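You operate a simulated robot arm through the tools that you are given. There is no shell and no other tool. Be economical: measure what you need, move in short steps, check, and stop when the job is done.

The job below is to be done with a simulated robot arm. You get a single attempt, and the scene is never put back.

## Task
Stop the rollers, power off and lift roller 1 into the rack's free blue slot.
Fine: lock the steel bar again; the other rollers stay in. Where these are worked on the way, their far stop is far enough and under half their travel is too little: steel bar.

Only the result counts: the job must be done as asked and must still hold three seconds after the hand-in. Knocking over, shifting, dropping, spilling or breaking anything else fails it.

## Robot
A 6-joint arm with a two-finger parallel gripper, fixed in place. Base frame: the origin is at the foot of the arm, x ahead of it, y to its left, z up; the work surface is at about z = 0. Lengths are in mm, angles in degrees, forces in N, time in s.
With the tool pointing down near the work surface it reaches from about 140 to 580 mm from the base axis. Its first joint turns from -66.0 to 66.0 degrees. Payload 2.1 kg.
The TCP is the grasp point between the finger pads, 30 mm short of the fingertips. In the tool frame z runs along the fingers and y along their closing line. The gripper opens to 94 mm. The fingers are 28 mm wide and 10 mm thick; the gripper's body (50 by 96 mm) begins 55 mm behind the TCP.
Orientation is told as [roll, pitch, yaw] about the base's x, y, z axes, in that order, counted from this pose: with the fingers straight down and closing along the base's y, the tool's x points along the base's -x, its y along +y and its z along -z.

## Interface
- The arm moves only by the tool arm_command. Its argument "commands" is a list of rows, each a list of 3 entries, a list of its own where there are three numbers: the shift along the base's x, y, z in cm, then the turn, a rotation vector about the base's x, y, z in degrees, then the gripper command, from -1 (shut) to 1 (fully open), values between in proportion. In form: [[[x, y, z], [rx, ry, rz], fingers], ...]. A call has 1 to 12 rows; each row shifts and turns the commanded pose from where the row before left it. Rows are played at 5 a second. More than 50 mm and 8.6 degrees between two rows, or a gripper value outside its range, and nothing of the call is played. A pose out of reach is approached as far as the arm can. The call stops where the force on the tool passes 90 N (or 10 N more than at its start, if that is more) or the arm is blocked; 0.2 s more then pass. The fingers move at their own pace (about 72 mm/s each) and stop on an object; they squeeze with about 22 N. The grip force told is the motor's: it shows also when the fingers shut on nothing. Time passes only in rows, and 0.2 s behind the last, so rows that do not move let the fingers close. It gives the time, the measured TCP pose, the force on the tool (base axes), the opening and the grip force at its end, in the units of the frame above (readings bear some noise), with the torque about the TCP (base axes, N m) and any sound that the robot's microphone picked up.
- Cameras (640 x 400 px; columns grow to the right, rows downward): "scene" is fixed at [64.2, -384, 504.8]; the picture's right is [0.65, -0.76, 0.00], its down [-0.32, -0.27, -0.91] and it looks along [0.69, 0.59, -0.42] (base axes); focal length 241 px, centre (320, 200). "wrist" rides on the gripper at [76, 14, -103] in the tool frame; the picture's right is [-0.18, 0.98, 0.00], its down [-0.75, -0.14, -0.64] and it looks along [-0.63, -0.12, 0.77] (tool axes); focal length 243 px, centre (320, 200). There is no depth. A picture from a camera that has moved, and an enlarged one, comes with that camera's place and axes in the base frame and with its lens. The place of the scene camera against the robot may be out by one fixed shift of up to 12 mm in any direction.
- camera(camera): a new picture of that camera. The clock stands still meanwhile.
- zoom(camera, box): a new picture of the part [left, top, right, bottom] of that camera's present view, enlarged. The clock stands still meanwhile.
- close_job(): hands the job in; it is judged then, once.

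Go step by step. Nothing tells you positions but the pictures and the camera data: compare them with the known pose of the tool, close in by small moves and look again before you grip or let go. The budget is 120 turns and 68 pictures, counting those below and the enlarged ones. Unless the task says otherwise, let go and move clear before handing in, and close with one line.

The tools are called after "Emit:" as a command line: name --argument value ..., lists and objects as JSON in quotes. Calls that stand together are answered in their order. arm_command: Moves the arm, as the interface text tells. Its arguments: {"type":"object","properties":{"commands":{"type":"array","items":{"type":"array"}}},"required":["commands"]} The other tools are called the same way: camera (camera) takes a picture; zoom (camera, box) takes an enlarged picture of a part of a camera's view; close_job () hands the job in.

At the start:

```text
t: 0.0
ee_pos: [299.5, 27.7, 392.3]
tcp_rot: [-0.1, -0.1, 0.0]
force: [0.9, 0.3, 0.3]
moment: [0.04, -0.03, 0.0]
opening: 94.0
gripper_force: 0.0
```

scene: 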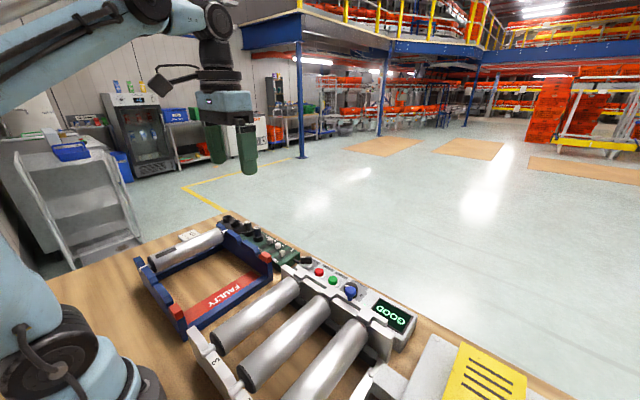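
wrist: 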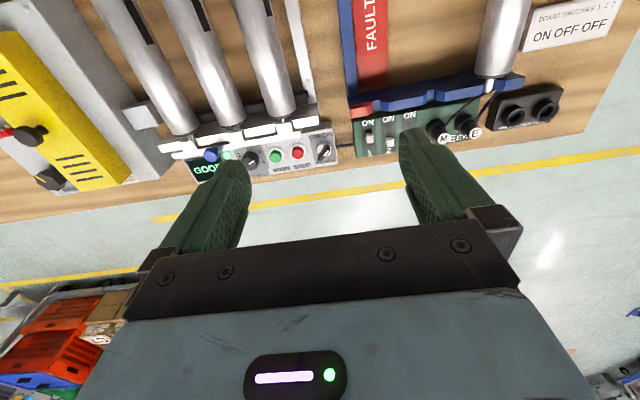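

I see a three-roller conveyor with a control panel (red/green buttons, switches, display "GOOD"), a blue rack with a "FAULTY" slot and a steel bar somewhere. I'll look at details first.

Emit:
zoom --camera "scene" --box '[120, 200, 320, 325]'

Emit:
zoom --camera "scene" --box '[180, 240, 436, 400]'

Emit:
zoom --camera "scene" --box '[340, 270, 548, 400]'

Emit:
zoom --camera "wrist" --box '[100, 0, 360, 190]'

```text
3.20 times, centred on (220, 262) of scene
camera zoom: at [64.2, -384.0, 504.8], right [0.65, -0.76, 0.0], down [-0.32, -0.27, -0.91], along [0.69, 0.59, -0.42], focal length 772 px, centre (640, 0)
```

zoom: 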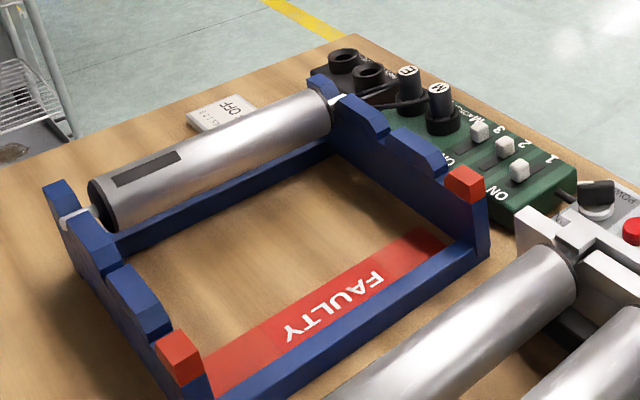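

```text
2.50 times, centred on (308, 320) of scene
camera zoom: at [64.2, -384.0, 504.8], right [0.65, -0.76, 0.0], down [-0.32, -0.27, -0.91], along [0.69, 0.59, -0.42], focal length 603 px, centre (350, -100)
```

zoom: 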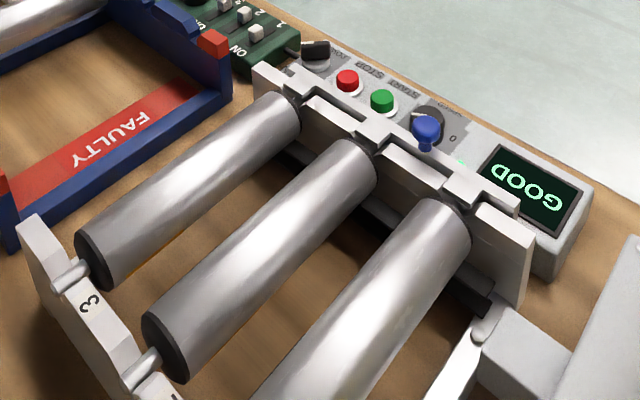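

```text
3.08 times, centred on (444, 335) of scene
camera zoom: at [64.2, -384.0, 504.8], right [0.65, -0.76, 0.0], down [-0.32, -0.27, -0.91], along [0.69, 0.59, -0.42], focal length 742 px, centre (-62, -215)
```

zoom: 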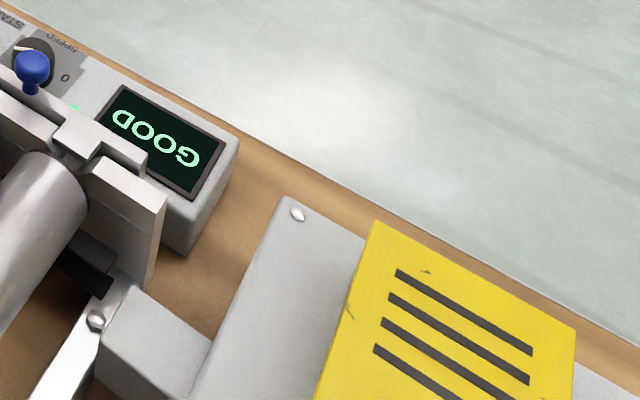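

```text
2.11 times, centred on (230, 95) of wrist
camera zoom: at [222.4, 42.1, 493.7], right [0.18, 0.98, 0.0], down [0.75, -0.14, 0.64], along [0.63, -0.12, -0.77], focal length 511 px, centre (510, 421)
```

zoom: 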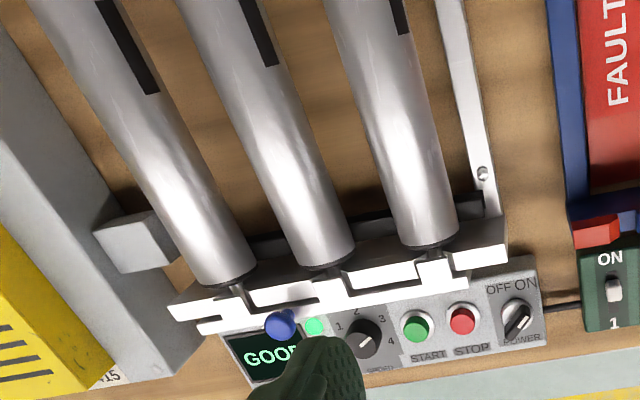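

The conveyor lies at negative y and its labels sit at the near end. I'll retract and move right for a wrist view of the labels.

Emit:
arm_command --commands '[[[-4, -3, 0], [0, 0, 0], 1], [[-4, -3, 0], [0, 0, 0], 1], [[-4, -3, 0], [0, 0, 0], 1], [[-2, -2, 0], [0, 0, 0], 1], [[0, 0, 0], [0, 0, 0], 1]]'

Emit:
camera --camera "wrist"

Emit:
camera --camera "scene"

```text
t: 1.2
ee_pos: [156.1, -81.6, 391.1]
tcp_rot: [0.1, -0.1, 0.0]
force: [0.0, -0.2, -0.4]
moment: [-0.01, 0.0, 0.02]
opening: 93.8
gripper_force: 0.0
```

```text
61 pictures are left
camera wrist: at [80.0, -68.3, 494.5], right [0.18, 0.98, 0.0], down [0.75, -0.14, 0.64], along [0.63, -0.12, -0.77], focal length 243 px, centre (320, 200)
```

wrist: 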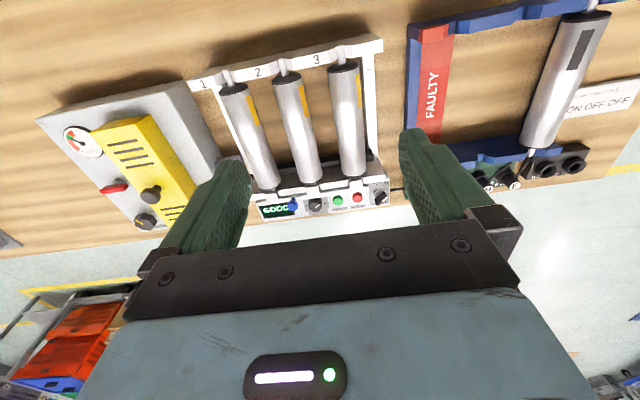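

```text
60 pictures are left
```

scene: 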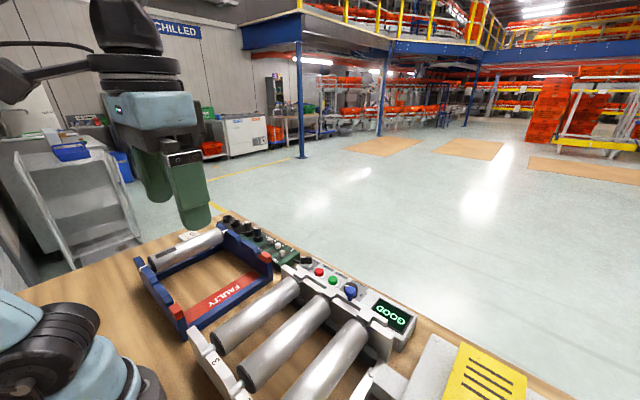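

Emit:
zoom --camera "wrist" --box '[180, 20, 420, 220]'

Emit:
zoom --camera "wrist" --box '[380, 0, 640, 200]'

Emit:
zoom --camera "wrist" --box '[20, 70, 260, 240]'

```text
2.00 times, centred on (300, 120) of wrist
camera zoom: at [80.0, -68.3, 494.5], right [0.18, 0.98, 0.0], down [0.75, -0.14, 0.64], along [0.63, -0.12, -0.77], focal length 485 px, centre (360, 360)
```

zoom: 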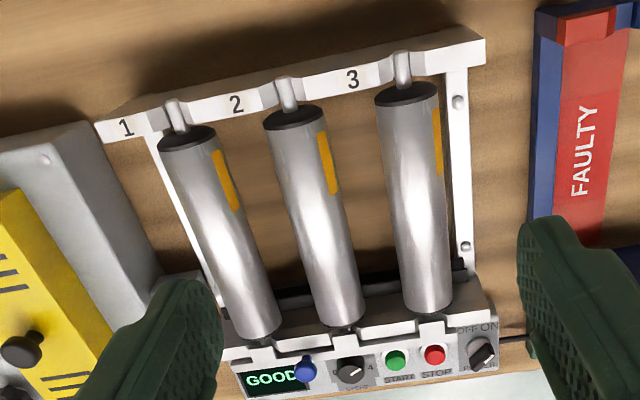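

```text
2.00 times, centred on (510, 100) of wrist
camera zoom: at [80.0, -68.3, 494.5], right [0.18, 0.98, 0.0], down [0.75, -0.14, 0.64], along [0.63, -0.12, -0.77], focal length 485 px, centre (-60, 400)
```

zoom: 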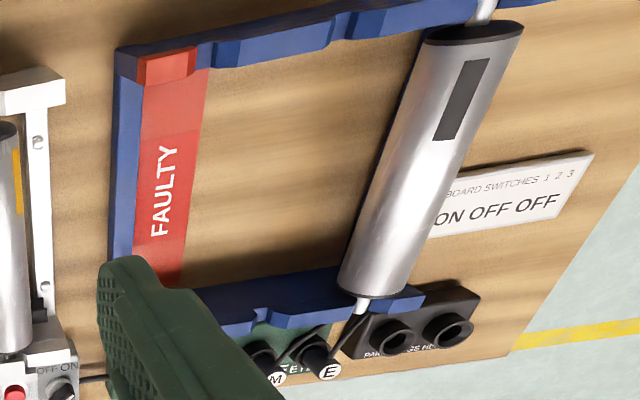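

```text
2.35 times, centred on (140, 155) of wrist
camera zoom: at [80.0, -68.3, 494.5], right [0.18, 0.98, 0.0], down [0.75, -0.14, 0.64], along [0.63, -0.12, -0.77], focal length 571 px, centre (744, 306)
```

zoom: 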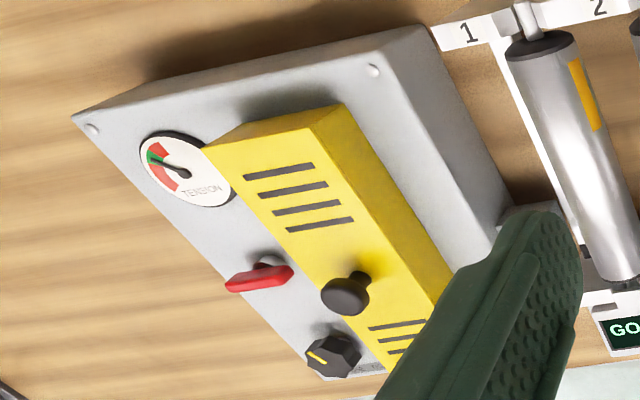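

Roller 1 is the right-most one (lowest y), and the blue rack's middle slot is probably the free one. Next I'll take a closer look at the panel and bar from above.

Emit:
arm_command --commands '[[[3.6, 0.4, -2.6], [0, 0, 0], 1], [[3.6, 0.4, -2.6], [0, 0, 0], 1], [[3.6, 0.4, -2.7], [0, 0, 0], 1], [[3.6, 0.4, -2.7], [0, 0, 0], 1], [[3.5, 0, -2.7], [0, 0, 0], 1], [[3.5, 0, -2.7], [0, 0, 0], 1], [[0, 0, 0], [0, 0, 0], 1]]'

Emit:
camera --camera "wrist"

```text
t: 2.8
ee_pos: [372.1, -67.4, 231.4]
tcp_rot: [-0.1, 0.0, -0.1]
force: [-0.2, 0.8, -0.6]
moment: [0.0, 0.03, 0.01]
opening: 94.1
gripper_force: 0.0
```

```text
56 pictures are left
camera wrist: at [296.0, -52.9, 333.4], right [0.18, 0.98, 0.0], down [0.75, -0.14, 0.64], along [0.63, -0.12, -0.77], focal length 243 px, centre (320, 200)
```

wrist: 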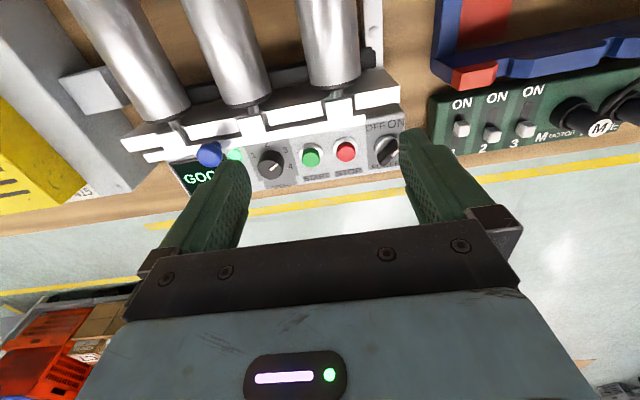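

Emit:
zoom --camera "wrist" --box '[110, 60, 420, 210]'

Emit:
zoom --camera "scene" --box '[270, 245, 430, 345]'

```text
2.06 times, centred on (265, 135) of wrist
camera zoom: at [296.0, -52.9, 333.4], right [0.18, 0.98, 0.0], down [0.75, -0.14, 0.64], along [0.63, -0.12, -0.77], focal length 501 px, centre (434, 334)
```

zoom: 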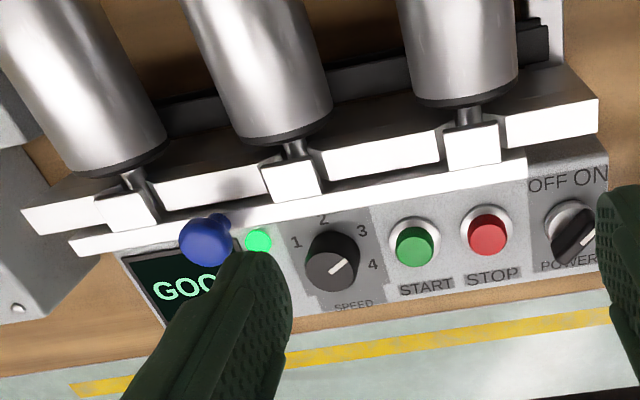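

```text
4.00 times, centred on (350, 295) of scene
camera zoom: at [64.2, -384.0, 504.8], right [0.65, -0.76, 0.0], down [-0.32, -0.27, -0.91], along [0.69, 0.59, -0.42], focal length 965 px, centre (200, -180)
```

zoom: 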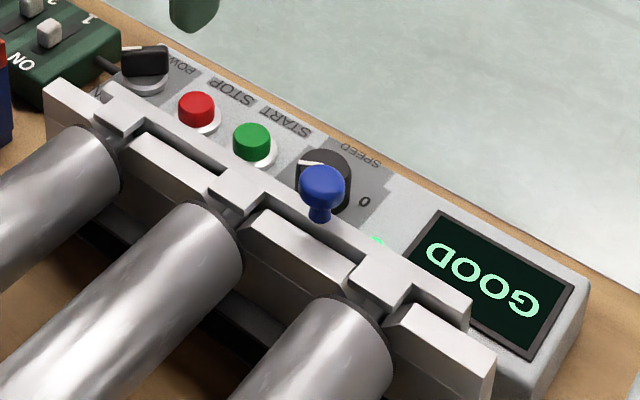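

The red STOP button is at about (452,-49,~50), with the POWER knob at about (457,2) and OFF to its left. I'll shut the fingers and move over STOP.

Emit:
arm_command --commands '[[[2.7, 0.6, -3], [0, 0, 0], -1], [[2.7, 0.6, -3], [0, 0, 0], -1], [[2.6, 0.6, -3], [0, 0, 0], -1], [[0, 0, -3], [0, 0, 0], -1], [[0, 0, 0], [0, 0, 0], -1]]'

Emit:
camera --camera "wrist"

Emit:
zoom --camera "scene" --box '[250, 195, 442, 315]'

```text
t: 4.0
ee_pos: [451.4, -47.4, 109.0]
tcp_rot: [0.0, -0.2, 0.0]
force: [-0.6, 0.2, 0.9]
moment: [0.0, 0.01, -0.01]
opening: 0.3
gripper_force: 22.6
```

```text
53 pictures are left
camera wrist: at [374.8, -32.9, 210.8], right [0.18, 0.98, 0.0], down [0.75, -0.14, 0.64], along [0.63, -0.12, -0.77], focal length 243 px, centre (320, 200)
```

wrist: 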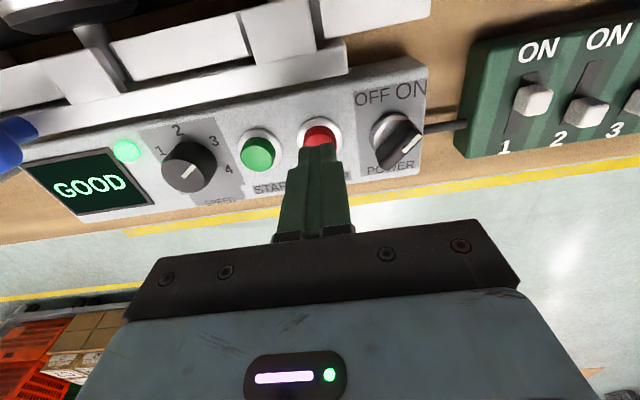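

```text
3.33 times, centred on (346, 255) of scene
camera zoom: at [64.2, -384.0, 504.8], right [0.65, -0.76, 0.0], down [-0.32, -0.27, -0.91], along [0.69, 0.59, -0.42], focal length 804 px, centre (233, 17)
```

zoom: 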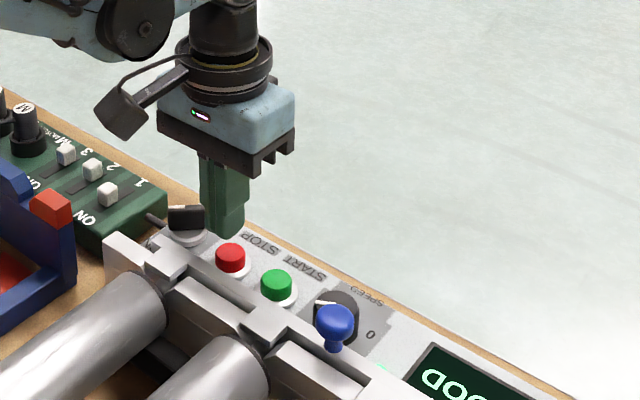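

STOP is under the fingertips, so I'll press down gently.

Emit:
arm_command --commands '[[[0, 0, -1.5], [0, 0, 0], -1], [[0, 0, -0.5], [0, 0, 0], -1], [[0, 0, -0.3], [0, 0, 0], -1], [[0, 0, -0.3], [0, 0, 0], -1], [[0, 0, -0.3], [0, 0, 0], -1], [[0, 0, -0.3], [0, 0, 0], -1]]'

```text
t: 5.4
ee_pos: [452.7, -46.8, 80.2]
tcp_rot: [0.0, 0.0, 0.0]
force: [-3.8, 1.5, 20.6]
moment: [0.07, 0.05, 0.04]
opening: 0.0
gripper_force: 21.8
heard: click
```

A click came with about 20 N. I'll lift and look.

Emit:
arm_command --commands '[[[0, 0, 2], [0, 0, 0], -1], [[-2, 0, 4], [0, 0, 0], -1], [[-3, 0, 3], [0, 0, 0], -1], [[0, 0, 0], [0, 0, 0], -1]]'

Emit:
camera --camera "wrist"

```text
t: 6.4
ee_pos: [401.0, -46.2, 170.5]
tcp_rot: [0.0, -0.2, 0.0]
force: [-0.3, -0.7, 0.3]
moment: [-0.01, 0.02, 0.0]
opening: 0.0
gripper_force: 21.6
```

```text
51 pictures are left
camera wrist: at [324.7, -32.0, 271.7], right [0.18, 0.98, 0.0], down [0.75, -0.14, 0.64], along [0.63, -0.12, -0.77], focal length 243 px, centre (320, 200)
```

wrist: 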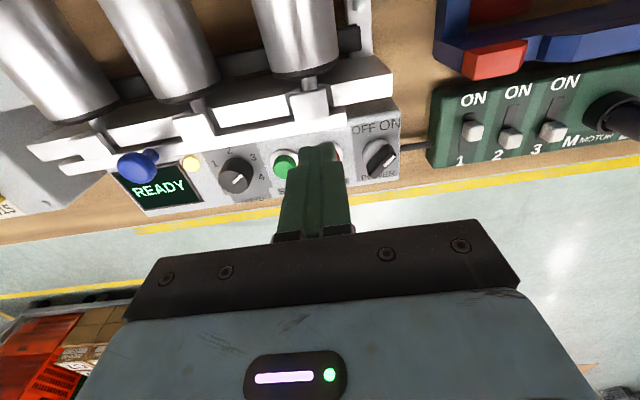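

Display says READY, so the rollers are stopped. Now the POWER knob's wing direction.

Emit:
zoom --camera "wrist" --box '[340, 105, 436, 205]'

Emit:
zoom --camera "scene" --box '[280, 240, 360, 290]'

```text
4.00 times, centred on (388, 155) of wrist
camera zoom: at [324.7, -32.0, 271.7], right [0.18, 0.98, 0.0], down [0.75, -0.14, 0.64], along [0.63, -0.12, -0.77], focal length 970 px, centre (48, 380)
```

zoom: 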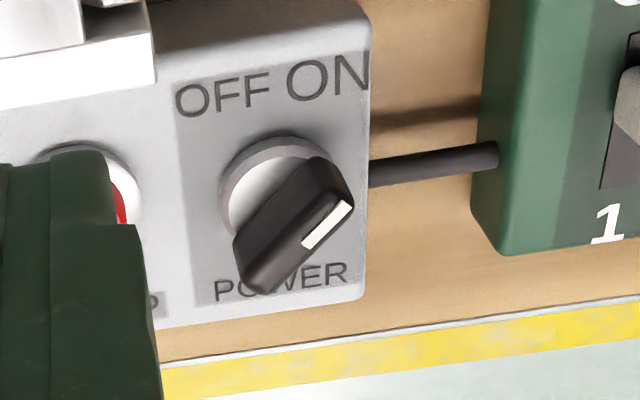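

```text
8.00 times, centred on (320, 265) of scene
camera zoom: at [64.2, -384.0, 504.8], right [0.65, -0.76, 0.0], down [-0.32, -0.27, -0.91], along [0.69, 0.59, -0.42], focal length 1930 px, centre (320, -320)
```

zoom: 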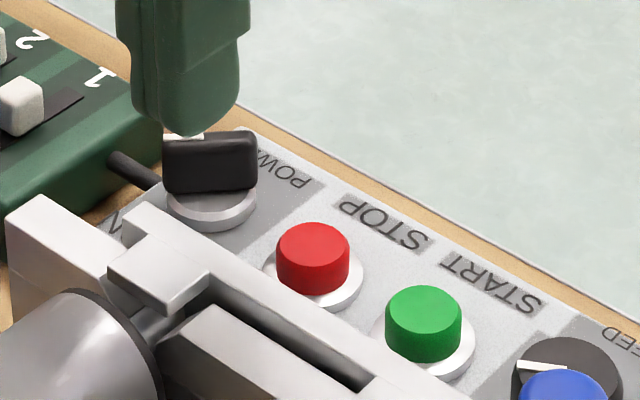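

Knob centre is about (461,5) with the wing along (-x,+y). I'll turn the gripper by -45° and come above it, part open.

Emit:
arm_command --commands '[[[1, 0.85, -0.3], [0, 0, -7.5], -0.1], [[1, 0.85, -0.3], [0, 0, -7.5], -0.1], [[1, 0.85, -0.6], [0, 0, -7.5], -0.1], [[1, 0.85, -0.8], [0, 0, -7.5], -0.1], [[1, 0.85, -1], [0, 0, -7.5], -0.1], [[1, 0.85, -1], [0, 0, -7.5], -0.1], [[0, 0, 0], [0, 0, 0], -0.1]]'

Emit:
camera --camera "wrist"

Emit:
zoom --camera "scene" --box '[240, 200, 368, 280]'

```text
t: 8.0
ee_pos: [461.8, 3.1, 130.8]
tcp_rot: [-0.1, -0.2, -45.1]
force: [-0.2, -0.2, 0.4]
moment: [-0.02, 0.0, -0.02]
opening: 42.5
gripper_force: 0.1
```

```text
48 pictures are left
camera wrist: at [419.0, 67.3, 232.2], right [0.83, 0.56, 0.0], down [0.43, -0.63, 0.64], along [0.36, -0.53, -0.77], focal length 243 px, centre (320, 200)
```

wrist: 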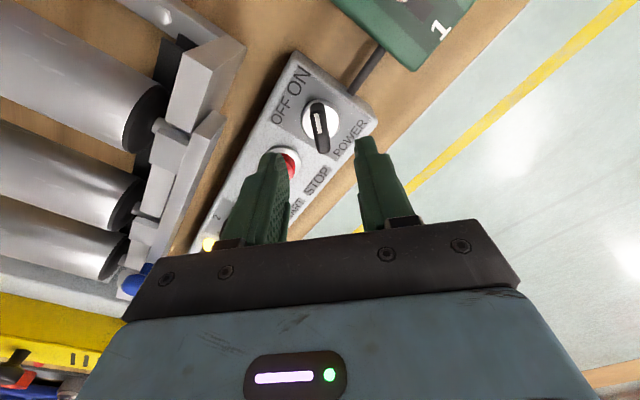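

```text
5.00 times, centred on (304, 240) of scene
camera zoom: at [64.2, -384.0, 504.8], right [0.65, -0.76, 0.0], down [-0.32, -0.27, -0.91], along [0.69, 0.59, -0.42], focal length 1206 px, centre (400, 0)
```

zoom: 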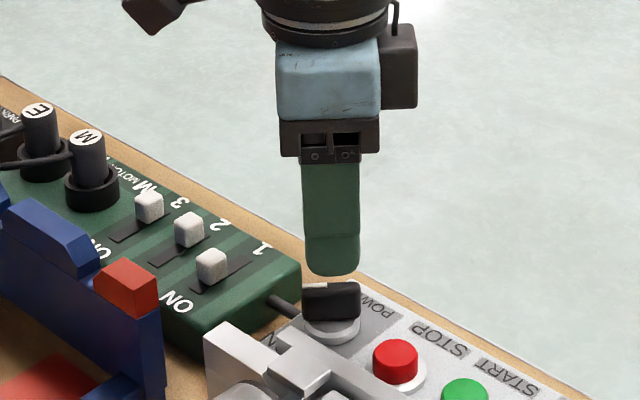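

Nearly centred; I'll correct a few millimetres, lower to the knob and close.

Emit:
arm_command --commands '[[[-0.2, 0.4, -1.5], [0, 0, 0], -0.1], [[0, 0, -1.5], [0, 0, 0], -0.1], [[0, 0, -1], [0, 0, 0], -0.1], [[0, 0, -0.6], [0, 0, 0], -0.1], [[0, 0, 0], [0, 0, 0], -0.1]]'

Emit:
zoom --camera "scene" --box '[270, 220, 366, 280]'

Emit:
camera --camera "wrist"

```text
t: 9.2
ee_pos: [460.8, 5.7, 85.3]
tcp_rot: [-0.1, 0.0, -45.0]
force: [0.3, 0.3, 0.3]
moment: [0.02, 0.02, 0.0]
opening: 42.2
gripper_force: 0.0
```

```text
6.67 times, centred on (318, 250) of scene
camera zoom: at [64.2, -384.0, 504.8], right [0.65, -0.76, 0.0], down [-0.32, -0.27, -0.91], along [0.69, 0.59, -0.42], focal length 1609 px, centre (333, -133)
```

zoom: 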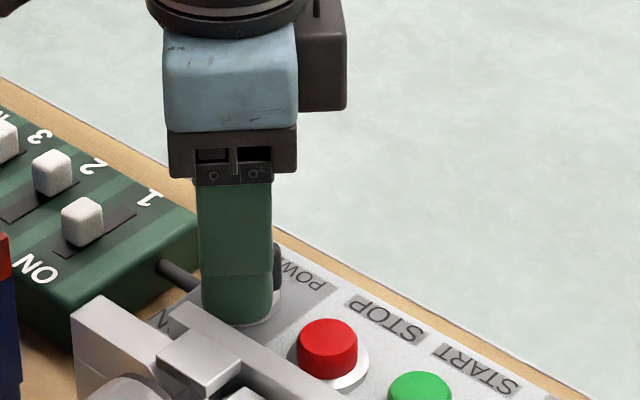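

```text
45 pictures are left
camera wrist: at [417.2, 70.8, 186.5], right [0.83, 0.56, 0.0], down [0.43, -0.63, 0.64], along [0.36, -0.53, -0.77], focal length 243 px, centre (320, 200)
```

wrist: 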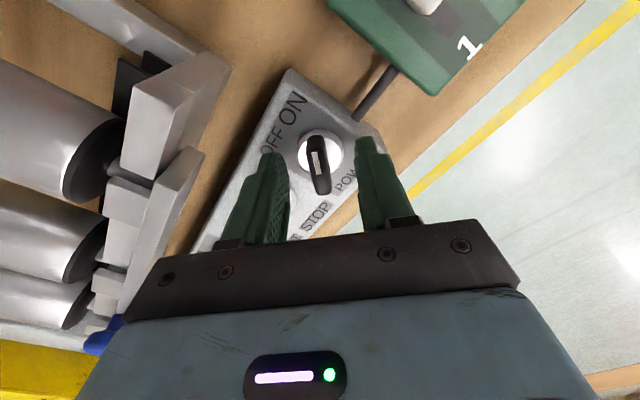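

The wing is between the fingers. Close on it, then turn +90° (ON→OFF).

Emit:
arm_command --commands '[[[-0.2, 0.2, -0.1], [0, 0, 0], -0.1], [[0, 0, 0], [0, 0, 0], -1], [[0, 0, 0], [0, 0, 0], -1], [[0, 0, 0], [0, 0, 0], -1]]'

Emit:
arm_command --commands '[[[0, 0, 0], [0, 0, 7.5], -1], [[0, 0, 0], [0, 0, 7.5], -1], [[0, 0, 0], [0, 0, 7.5], -1], [[0, 0, 0], [0, 0, 7.5], -1], [[0, 0, 0], [0, 0, 7.5], -1], [[0, 0, 0], [0, 0, 7.5], -1]]'

```text
t: 10.2
ee_pos: [459.4, 7.8, 82.5]
tcp_rot: [-0.1, -0.1, -45.1]
force: [-8.0, -5.3, -0.7]
moment: [-0.23, -0.12, 0.03]
opening: 10.7
gripper_force: 44.9
```

```text
t: 11.6
ee_pos: [457.6, 5.0, 82.6]
tcp_rot: [-0.8, 0.3, -0.1]
force: [-20.1, -31.7, 22.2]
moment: [-0.12, 0.6, -0.15]
opening: 10.9
gripper_force: 44.8
```

Emit:
arm_command --commands '[[[-0.2, -0.3, 0], [0, 0, 0], -1]]'

Emit:
camera --camera "wrist"

```text
t: 12.0
ee_pos: [456.7, 4.4, 82.3]
tcp_rot: [-0.3, -0.2, 0.0]
force: [1.4, -20.0, 15.0]
moment: [-0.17, 1.21, -0.09]
opening: 10.9
gripper_force: 44.6
```

```text
44 pictures are left
camera wrist: at [380.8, 19.5, 184.5], right [0.18, 0.98, 0.0], down [0.75, -0.14, 0.65], along [0.63, -0.12, -0.76], focal length 243 px, centre (320, 200)
```

wrist: 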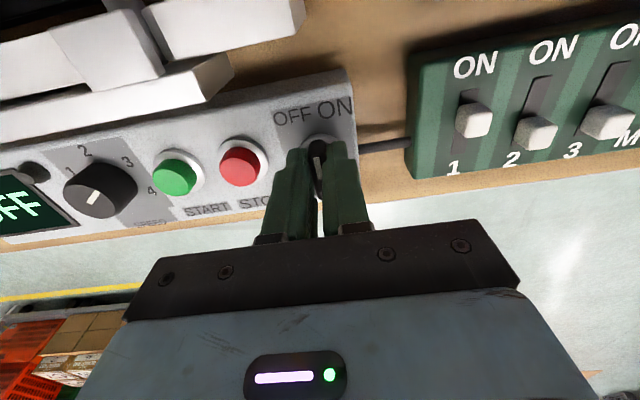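

The display already shows OFF with the pointer mid-way. I'll continue toward the OFF stop in small steps while watching the torque.

Emit:
arm_command --commands '[[[0, -0.1, 0], [0, 0, 7.5], -1], [[0, -0.1, 0], [0, 0, 7.5], -1], [[0, 0, 0], [0, 0, 0], -1]]'

```text
t: 12.8
ee_pos: [457.6, 3.5, 83.5]
tcp_rot: [-0.2, -0.4, 15.1]
force: [15.9, -13.8, 21.1]
moment: [-0.24, 0.04, -0.06]
opening: 10.7
gripper_force: 44.3
```

Emit:
arm_command --commands '[[[0.15, -0.1, 0], [0, 0, 7.5], -1], [[0.15, 0, 0], [0, 0, 7.5], -1], [[0, 0, 0], [0, 0, 7.5], -1], [[0, 0, 0], [0, 0, 7], -1], [[0, 0, 0], [0, 0, 0], -1]]'

```text
t: 14.0
ee_pos: [457.9, 1.5, 81.9]
tcp_rot: [-0.2, 0.2, 44.5]
force: [2.5, -23.3, -3.3]
moment: [0.3, -0.33, -0.06]
opening: 10.6
gripper_force: 44.1
```

Emit:
arm_command --commands '[[[0, 0, 0], [0, 0, 0], -0.1], [[0, 0, 0], [0, 0, 0], -0.1], [[0, 0, 3], [0, 0, 0], -0.1], [[0, 0, 4], [0, 0, 0], -0.1], [[0, 0, 3], [0, 0, 0], -0.1]]'

Emit:
camera --camera "wrist"

Emit:
zoom --camera "scene" --box '[270, 230, 430, 330]'

```text
t: 15.2
ee_pos: [460.7, 5.7, 183.4]
tcp_rot: [0.0, -0.1, 44.5]
force: [0.3, -0.1, -0.2]
moment: [-0.03, 0.01, -0.04]
opening: 42.2
gripper_force: 0.1
```

```text
43 pictures are left
camera wrist: at [396.2, -38.8, 285.3], right [-0.56, 0.83, 0.0], down [0.64, 0.43, 0.64], along [0.53, 0.36, -0.77], focal length 243 px, centre (320, 200)
```

wrist: 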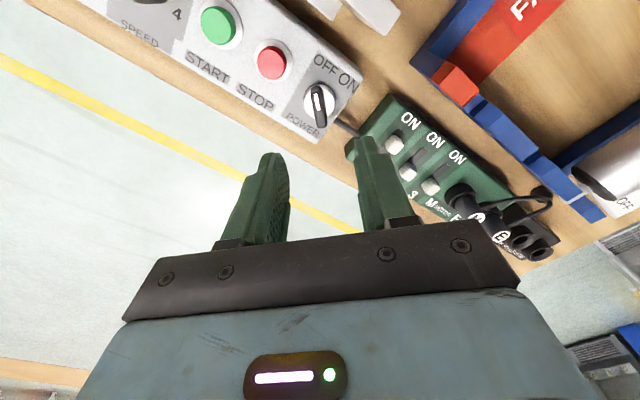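

```text
4.00 times, centred on (350, 280) of scene
camera zoom: at [64.2, -384.0, 504.8], right [0.65, -0.76, 0.0], down [-0.32, -0.27, -0.91], along [0.69, 0.59, -0.42], focal length 965 px, centre (200, -120)
```

zoom: 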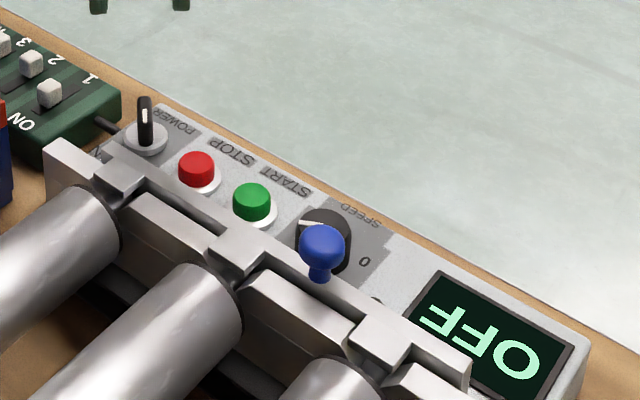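

Power is off. Next, the blue knob on the steel bar, at about (399,-190,107). I'll move above it with the fingers back along y.

Emit:
arm_command --commands '[[[-1, -3.2, 0.3], [0, 0, -7.4], 0], [[-1, -3.3, 0.3], [0, 0, -7.4], 0], [[-1, -3.3, 0], [0, 0, -7.4], 0], [[-1, -3.3, 0], [0, 0, -7.4], 0], [[-1, -3.3, 0], [0, 0, -7.5], 0], [[-1, -3.2, 0], [0, 0, -7.4], 0], [[0, 0, 0], [0, 0, 0], 0]]'

Emit:
camera --camera "wrist"

Emit:
camera --camera "scene"

```text
t: 16.8
ee_pos: [399.3, -192.1, 189.6]
tcp_rot: [0.0, -0.1, -0.1]
force: [0.0, -0.1, -0.2]
moment: [0.0, -0.01, 0.01]
opening: 46.8
gripper_force: 0.1
```

```text
41 pictures are left
camera wrist: at [323.3, -178.9, 291.0], right [0.19, 0.98, 0.0], down [0.75, -0.14, 0.64], along [0.63, -0.12, -0.77], focal length 243 px, centre (320, 200)
```

wrist: 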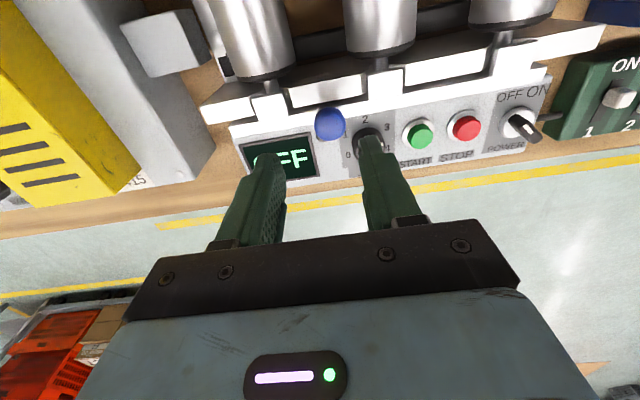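

```text
40 pictures are left
```

scene: 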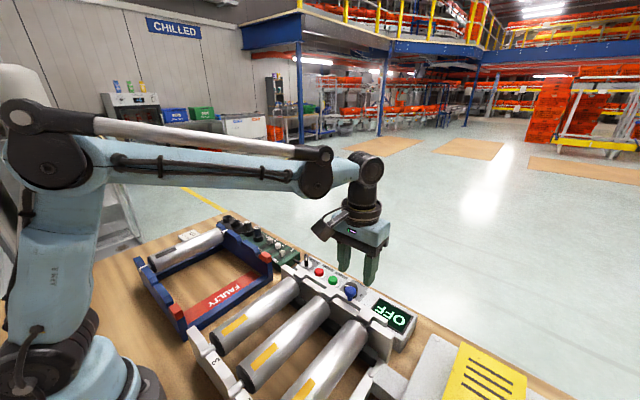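

Emit:
zoom --camera "wrist" --box '[190, 50, 430, 190]'

Emit:
zoom --camera "scene" --box '[275, 260, 419, 350]'

```text
2.67 times, centred on (310, 120) of wrist
camera zoom: at [323.3, -178.9, 291.0], right [0.19, 0.98, 0.0], down [0.75, -0.14, 0.64], along [0.63, -0.12, -0.77], focal length 647 px, centre (347, 413)
```

zoom: 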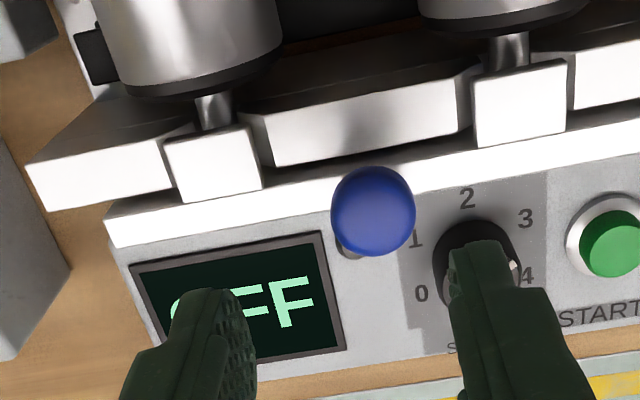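

```text
4.44 times, centred on (347, 305) of scene
camera zoom: at [64.2, -384.0, 504.8], right [0.65, -0.76, 0.0], down [-0.32, -0.27, -0.91], along [0.69, 0.59, -0.42], focal length 1072 px, centre (200, -267)
```

zoom: 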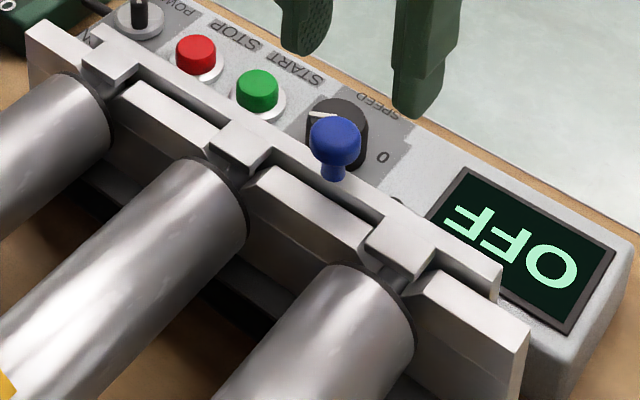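

Knob is about 25 mm wide at (400,-187). I'll lower around its head, keeping the tips above the bar.

Emit:
arm_command --commands '[[[0.1, 0.5, -3], [0, 0, 0], 0], [[0, 0, -2], [0, 0, 0], 0], [[0, 0, -1], [0, 0, 0], 0], [[0, 0, 0], [0, 0, 0], 0]]'

Emit:
camera --camera "wrist"

Emit:
zoom --camera "scene" --box '[300, 230, 428, 330]'

```text
t: 17.8
ee_pos: [400.4, -188.8, 129.3]
tcp_rot: [-0.1, -0.1, -0.1]
force: [0.0, 0.9, -0.1]
moment: [0.0, -0.01, 0.0]
opening: 47.0
gripper_force: 0.2
```

```text
37 pictures are left
camera wrist: at [324.6, -174.6, 231.2], right [0.18, 0.98, 0.0], down [0.75, -0.14, 0.64], along [0.63, -0.12, -0.77], focal length 243 px, centre (320, 200)
```

wrist: 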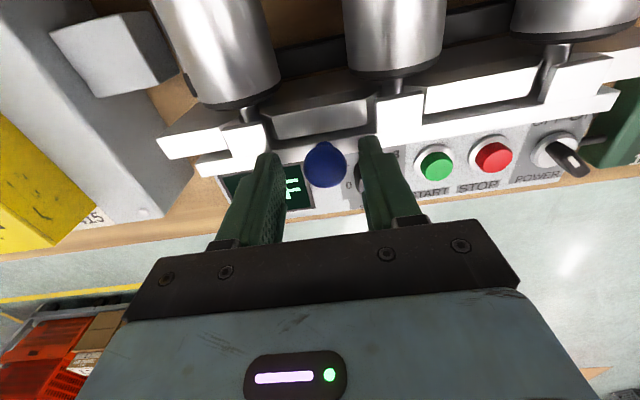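

```text
4.00 times, centred on (364, 280) of scene
camera zoom: at [64.2, -384.0, 504.8], right [0.65, -0.76, 0.0], down [-0.32, -0.27, -0.91], along [0.69, 0.59, -0.42], focal length 965 px, centre (144, -120)
```

zoom: 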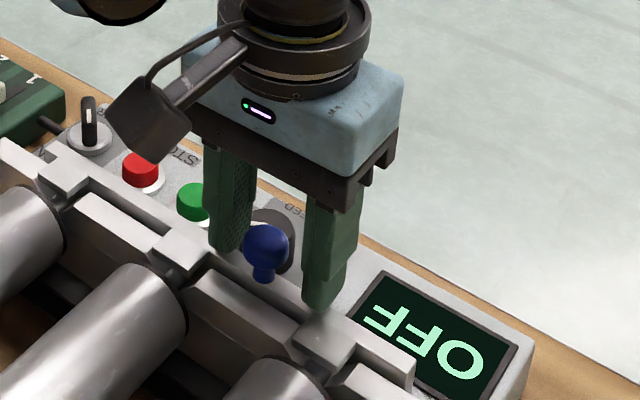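

Emit:
arm_command --commands '[[[-0.1, 0.1, -0.3], [0, 0, 0], 0], [[0, 0, 0], [0, 0, 0], -1], [[0, 0, 0], [0, 0, 0], -1], [[0, 0, 0], [0, 0, 0], -1]]'

Emit:
zoom --camera "scene" --box '[300, 230, 428, 330]'

```text
t: 18.8
ee_pos: [399.1, -185.5, 127.4]
tcp_rot: [0.2, 0.1, 0.1]
force: [-4.4, 21.2, 29.3]
moment: [-0.2, 0.3, 0.0]
opening: 23.1
gripper_force: 44.9
```

```text
4.00 times, centred on (364, 280) of scene
camera zoom: at [64.1, -383.9, 504.9], right [0.65, -0.76, 0.0], down [-0.32, -0.27, -0.91], along [0.69, 0.59, -0.42], focal length 965 px, centre (144, -120)
```

zoom: 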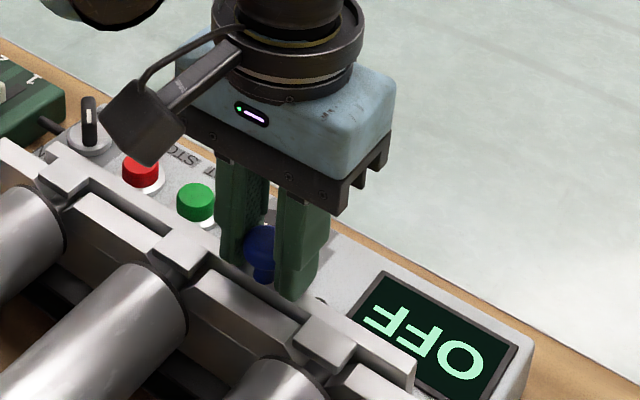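

Gripped at 23 mm. I'll relieve the preload and test which way the bar slides, +y first.

Emit:
arm_command --commands '[[[0, 0.2, 0.2], [0, 0, 0], -1], [[0, 0.3, 0], [0, 0, 0], -1], [[0, 0.3, 0], [0, 0, 0], -1]]'

```text
t: 19.6
ee_pos: [398.5, -180.2, 128.4]
tcp_rot: [-0.1, -0.1, -0.1]
force: [-3.9, -2.9, -27.8]
moment: [-0.1, -0.62, -0.09]
opening: 23.1
gripper_force: 44.8
```

Emit:
arm_command --commands '[[[0, 0.5, -0.1], [0, 0, 0], -1], [[0, 0.5, 0], [0, 0, 0], -1], [[0, 0.5, 0], [0, 0, 0], -1], [[0, 0.5, 0], [0, 0, 0], -1]]'

Emit:
zoom --camera "scene" --box '[275, 240, 419, 350]'

```text
t: 20.6
ee_pos: [397.6, -159.1, 127.4]
tcp_rot: [0.0, 0.0, 0.0]
force: [-4.4, -1.3, 22.1]
moment: [-0.04, 0.54, 0.01]
opening: 23.1
gripper_force: 44.7
```

```text
3.64 times, centred on (347, 295) of scene
camera zoom: at [64.1, -384.0, 504.9], right [0.65, -0.76, 0.0], down [-0.32, -0.27, -0.91], along [0.69, 0.59, -0.42], focal length 878 px, centre (222, -146)
```

zoom: 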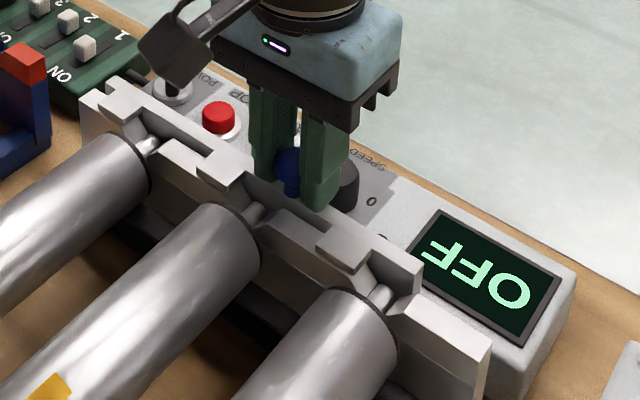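

The bar slides in +y and the axle slots are opening. I'll continue to the far stop.

Emit:
arm_command --commands '[[[0, 0.4, 0], [0, 0, 0], -1], [[0, 0.4, 0], [0, 0, 0], -1], [[0, 0.4, 0], [0, 0, 0], -1], [[0, 0.4, 0], [0, 0, 0], -1]]'

```text
t: 21.6
ee_pos: [399.6, -149.4, 127.2]
tcp_rot: [-1.0, -0.2, -0.5]
force: [9.7, -55.0, 29.3]
moment: [0.28, 0.08, 0.53]
opening: 23.0
gripper_force: 44.7
```

Stop reached after about 36 mm of travel. I'll unload, release and rise.

Emit:
arm_command --commands '[[[0, -0.5, 0], [0, 0, 0], -1], [[0, 0, 0], [0, 0, 0], 0], [[0, 0, 0], [0, 0, 0], 0], [[0, 0, 3], [0, 0, 0], 0], [[0, 0, 4], [0, 0, 0], 0], [[-3, -2, 3], [0, 0, 0], 1], [[-4, -2, 2], [0, 0, 0], 1], [[-3, -1.5, 2], [0, 0, 0], 1], [[0, 0, 0], [0, 0, 0], 1]]'

Emit:
camera --camera "wrist"

Emit:
camera --camera "scene"

```text
t: 23.6
ee_pos: [300.3, -202.5, 266.4]
tcp_rot: [0.0, -0.1, 0.1]
force: [0.3, 0.8, -0.5]
moment: [0.0, -0.02, 0.0]
opening: 94.2
gripper_force: 0.1
```

```text
33 pictures are left
camera wrist: at [223.4, -188.6, 368.4], right [0.18, 0.98, 0.0], down [0.75, -0.14, 0.64], along [0.63, -0.12, -0.77], focal length 243 px, centre (320, 200)
```

wrist: 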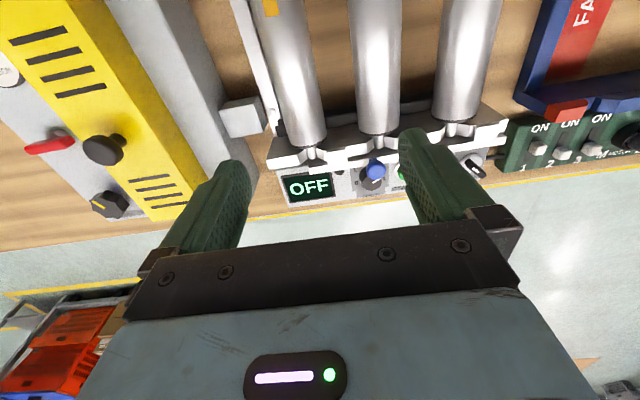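

```text
32 pictures are left
```

scene: 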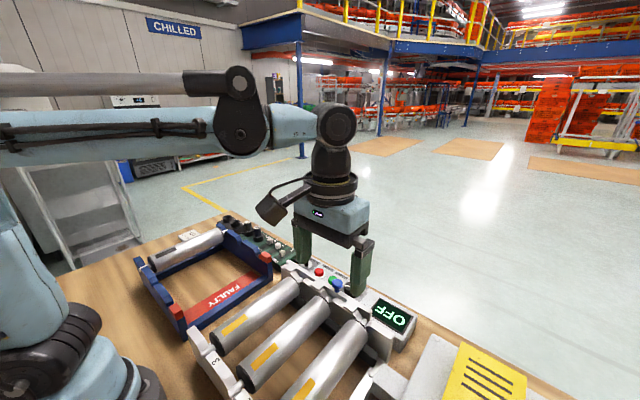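

The bar is open. Next I'll look at roller 1's full length, near its seats.

Emit:
arm_command --commands '[[[-3.5, 0, 1.5], [0, 0, 0], 1], [[-3.5, 0, 1.5], [0, 0, 0], 1], [[-3.5, 0, 1], [0, 0, 0], 1], [[-2, 0, 0], [0, 0, 0], 1], [[0, 0, 0], [0, 0, 0], 1]]'

Emit:
camera --camera "wrist"

```text
t: 24.8
ee_pos: [175.4, -202.0, 306.0]
tcp_rot: [-0.1, -0.1, 0.0]
force: [0.2, -0.5, -0.1]
moment: [-0.01, -0.01, -0.01]
opening: 93.9
gripper_force: 0.2
```

```text
31 pictures are left
camera wrist: at [98.7, -188.3, 407.2], right [0.18, 0.98, 0.0], down [0.75, -0.14, 0.64], along [0.63, -0.12, -0.77], focal length 243 px, centre (320, 200)
```

wrist: 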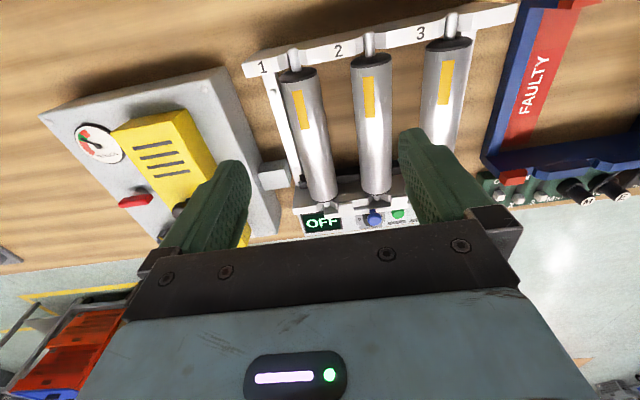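

Emit:
zoom --camera "wrist" --box '[230, 30, 400, 230]'

Emit:
zoom --camera "scene" --box '[240, 270, 448, 400]'

```text
2.00 times, centred on (315, 130) of wrist
camera zoom: at [98.7, -188.3, 407.2], right [0.18, 0.98, 0.0], down [0.75, -0.14, 0.64], along [0.63, -0.12, -0.77], focal length 485 px, centre (330, 340)
```

zoom: 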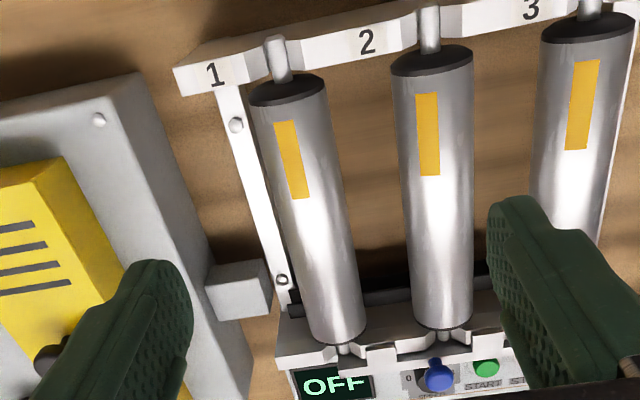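

```text
3.08 times, centred on (344, 335) of scene
camera zoom: at [64.2, -384.0, 504.8], right [0.65, -0.76, 0.0], down [-0.32, -0.27, -0.91], along [0.69, 0.59, -0.42], focal length 742 px, centre (246, -215)
```

zoom: 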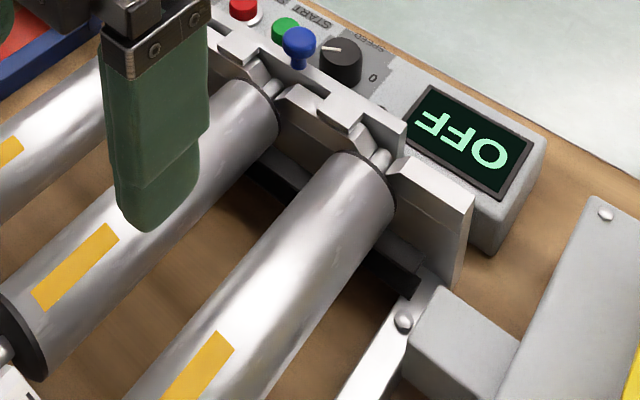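

Roller 1's axis is about y=-230, z=71, body x from 170 to 367. I'll move above its middle and check the alignment.

Emit:
arm_command --commands '[[[3.1, -0.9, -3.5], [0, 0, 0], 0.6], [[3.1, -0.9, -3.5], [0, 0, 0], 0.6], [[3.1, -1, -3.5], [0, 0, 0], 0.6], [[0, 0, -3.1], [0, 0, 0], 0.6], [[0, 0, 0], [0, 0, 0], 0.6]]'

Emit:
camera --camera "wrist"

Emit:
camera --camera "scene"

```text
t: 26.0
ee_pos: [268.0, -231.1, 169.3]
tcp_rot: [0.0, -0.1, 0.0]
force: [-0.3, 0.6, 0.3]
moment: [0.02, 0.02, 0.0]
opening: 75.4
gripper_force: 0.1
```

```text
28 pictures are left
camera wrist: at [192.8, -215.6, 271.4], right [0.18, 0.98, 0.0], down [0.75, -0.14, 0.64], along [0.63, -0.12, -0.77], focal length 243 px, centre (320, 200)
```

wrist: 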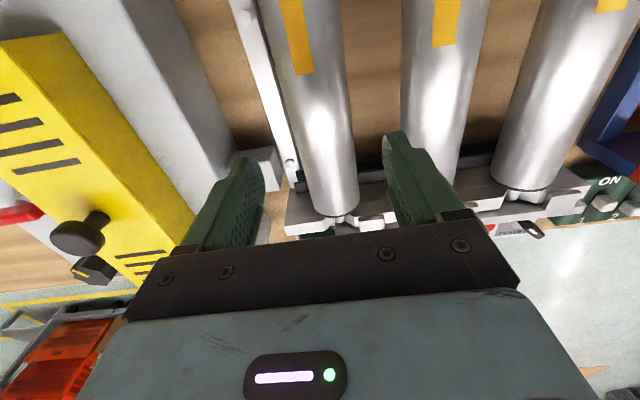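

```text
27 pictures are left
```

scene: 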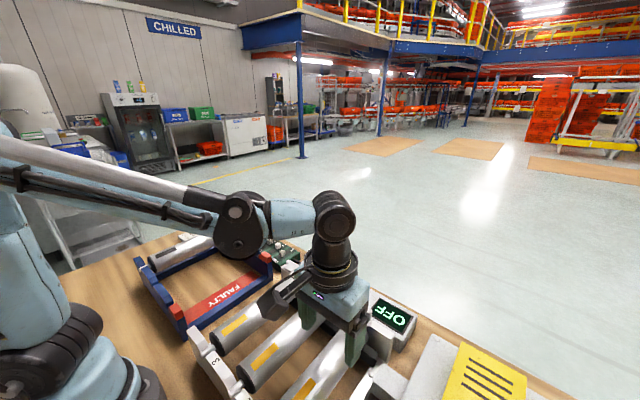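

Aligned with the roller axis. Lowering around it and gripping.

Emit:
arm_command --commands '[[[0, 0, -3.5], [0, 0, 0], 0.6], [[0, 0, -3], [0, 0, 0], 0.6], [[0, 0, -2], [0, 0, 0], 0.6], [[0, 0, -1.1], [0, 0, 0], 0.6], [[0, 0, 0], [0, 0, 0], 0.6]]'

Emit:
arm_command --commands '[[[0, 0, 0], [0, 0, 0], -1], [[0, 0, 0], [0, 0, 0], -1], [[0, 0, 0], [0, 0, 0], -1]]'

```text
t: 27.2
ee_pos: [268.4, -231.7, 73.4]
tcp_rot: [0.0, 0.0, 0.0]
force: [0.4, -0.3, 0.4]
moment: [-0.03, 0.02, 0.03]
opening: 75.4
gripper_force: 0.0
```

```text
t: 28.0
ee_pos: [267.1, -230.9, 73.4]
tcp_rot: [-0.1, -0.1, 0.1]
force: [0.4, -0.9, 0.1]
moment: [-0.02, -0.03, 0.01]
opening: 54.2
gripper_force: 21.9
```

Gripped at 54 mm with no side load. Lifting straight up.

Emit:
arm_command --commands '[[[0, 0, 0.5], [0, 0, 0], -1], [[0, 0, 0.5], [0, 0, 0], -1], [[0, 0, 1], [0, 0, 0], -1], [[0, 0, 1], [0, 0, 0], -1]]'

Emit:
camera --camera "scene"

```text
t: 29.0
ee_pos: [267.9, -230.9, 103.2]
tcp_rot: [0.0, -0.1, 0.0]
force: [0.3, -0.1, -2.9]
moment: [-0.01, -0.01, -0.01]
opening: 49.3
gripper_force: 22.1
```

```text
26 pictures are left
```

scene: 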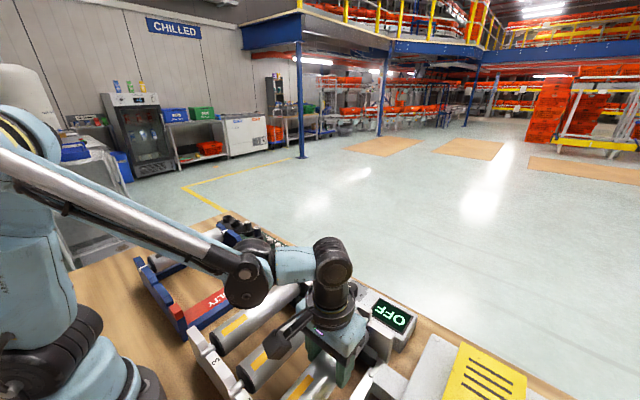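

Opening dropped to 49 mm, so I'll check whether the roller really came up.

Emit:
zoom --camera "scene" --box '[270, 285, 454, 400]'

Emit:
camera --camera "wrist"

```text
3.48 times, centred on (362, 342) of scene
camera zoom: at [64.2, -384.0, 504.8], right [0.65, -0.76, 0.0], down [-0.32, -0.27, -0.91], along [0.69, 0.59, -0.42], focal length 839 px, centre (174, -296)
```

zoom: 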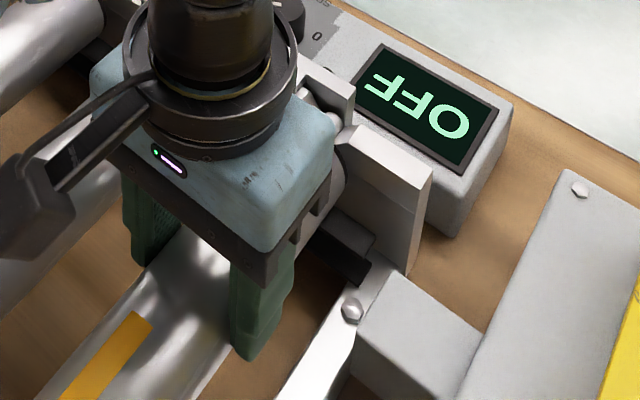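

```text
24 pictures are left
camera wrist: at [191.7, -216.6, 205.8], right [0.18, 0.98, 0.0], down [0.75, -0.14, 0.64], along [0.63, -0.12, -0.77], focal length 243 px, centre (320, 200)
```

wrist: 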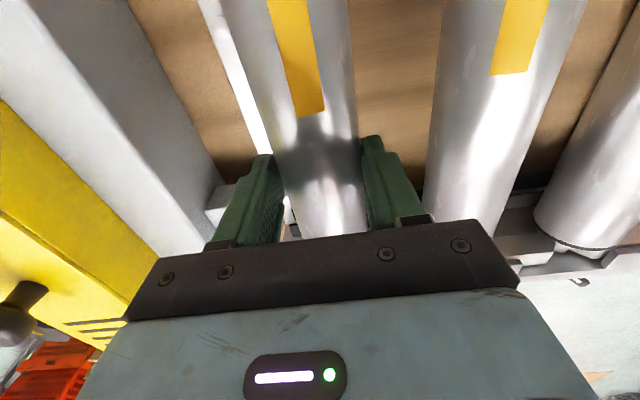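

The roller seems to have stayed down and the fingers slid up on it. I'll regrip deeper and test the lift in small steps while reading forces.

Emit:
arm_command --commands '[[[0, 0, 0], [0, 0, 0], 0.6], [[0, 0, 0], [0, 0, 0], 0.6], [[0, 0, -2], [0, 0, 0], 0.6], [[0, 0, -2], [0, 0, 0], 0.6], [[0, 0, -0.8], [0, 0, 0], 0.6], [[0, 0, 0], [0, 0, 0], 0.6]]'

Emit:
arm_command --commands '[[[0, 0, 0], [0, 0, 0], -1], [[0, 0, 0], [0, 0, 0], -1], [[0, 0, 0], [0, 0, 0], -1], [[0, 0, 0], [0, 0, 0], -1], [[0, 0, 0], [0, 0, 0], -1]]'

Emit:
arm_command --commands '[[[0, 0, 0.3], [0, 0, 0], -1]]'

```text
t: 30.4
ee_pos: [266.6, -231.9, 56.2]
tcp_rot: [0.0, 0.0, 0.0]
force: [-1.0, 0.6, 0.1]
moment: [-0.02, -0.02, -0.01]
opening: 75.0
gripper_force: 0.0
```

```text
t: 31.6
ee_pos: [266.0, -231.0, 56.3]
tcp_rot: [0.0, -0.2, 0.0]
force: [-0.1, -0.1, 0.3]
moment: [0.02, -0.01, -0.01]
opening: 53.8
gripper_force: 21.8
```

```text
t: 32.0
ee_pos: [268.0, -230.7, 59.4]
tcp_rot: [0.0, -0.1, -0.1]
force: [-0.6, -0.2, -4.6]
moment: [-0.01, -0.01, 0.02]
opening: 53.9
gripper_force: 21.7
```

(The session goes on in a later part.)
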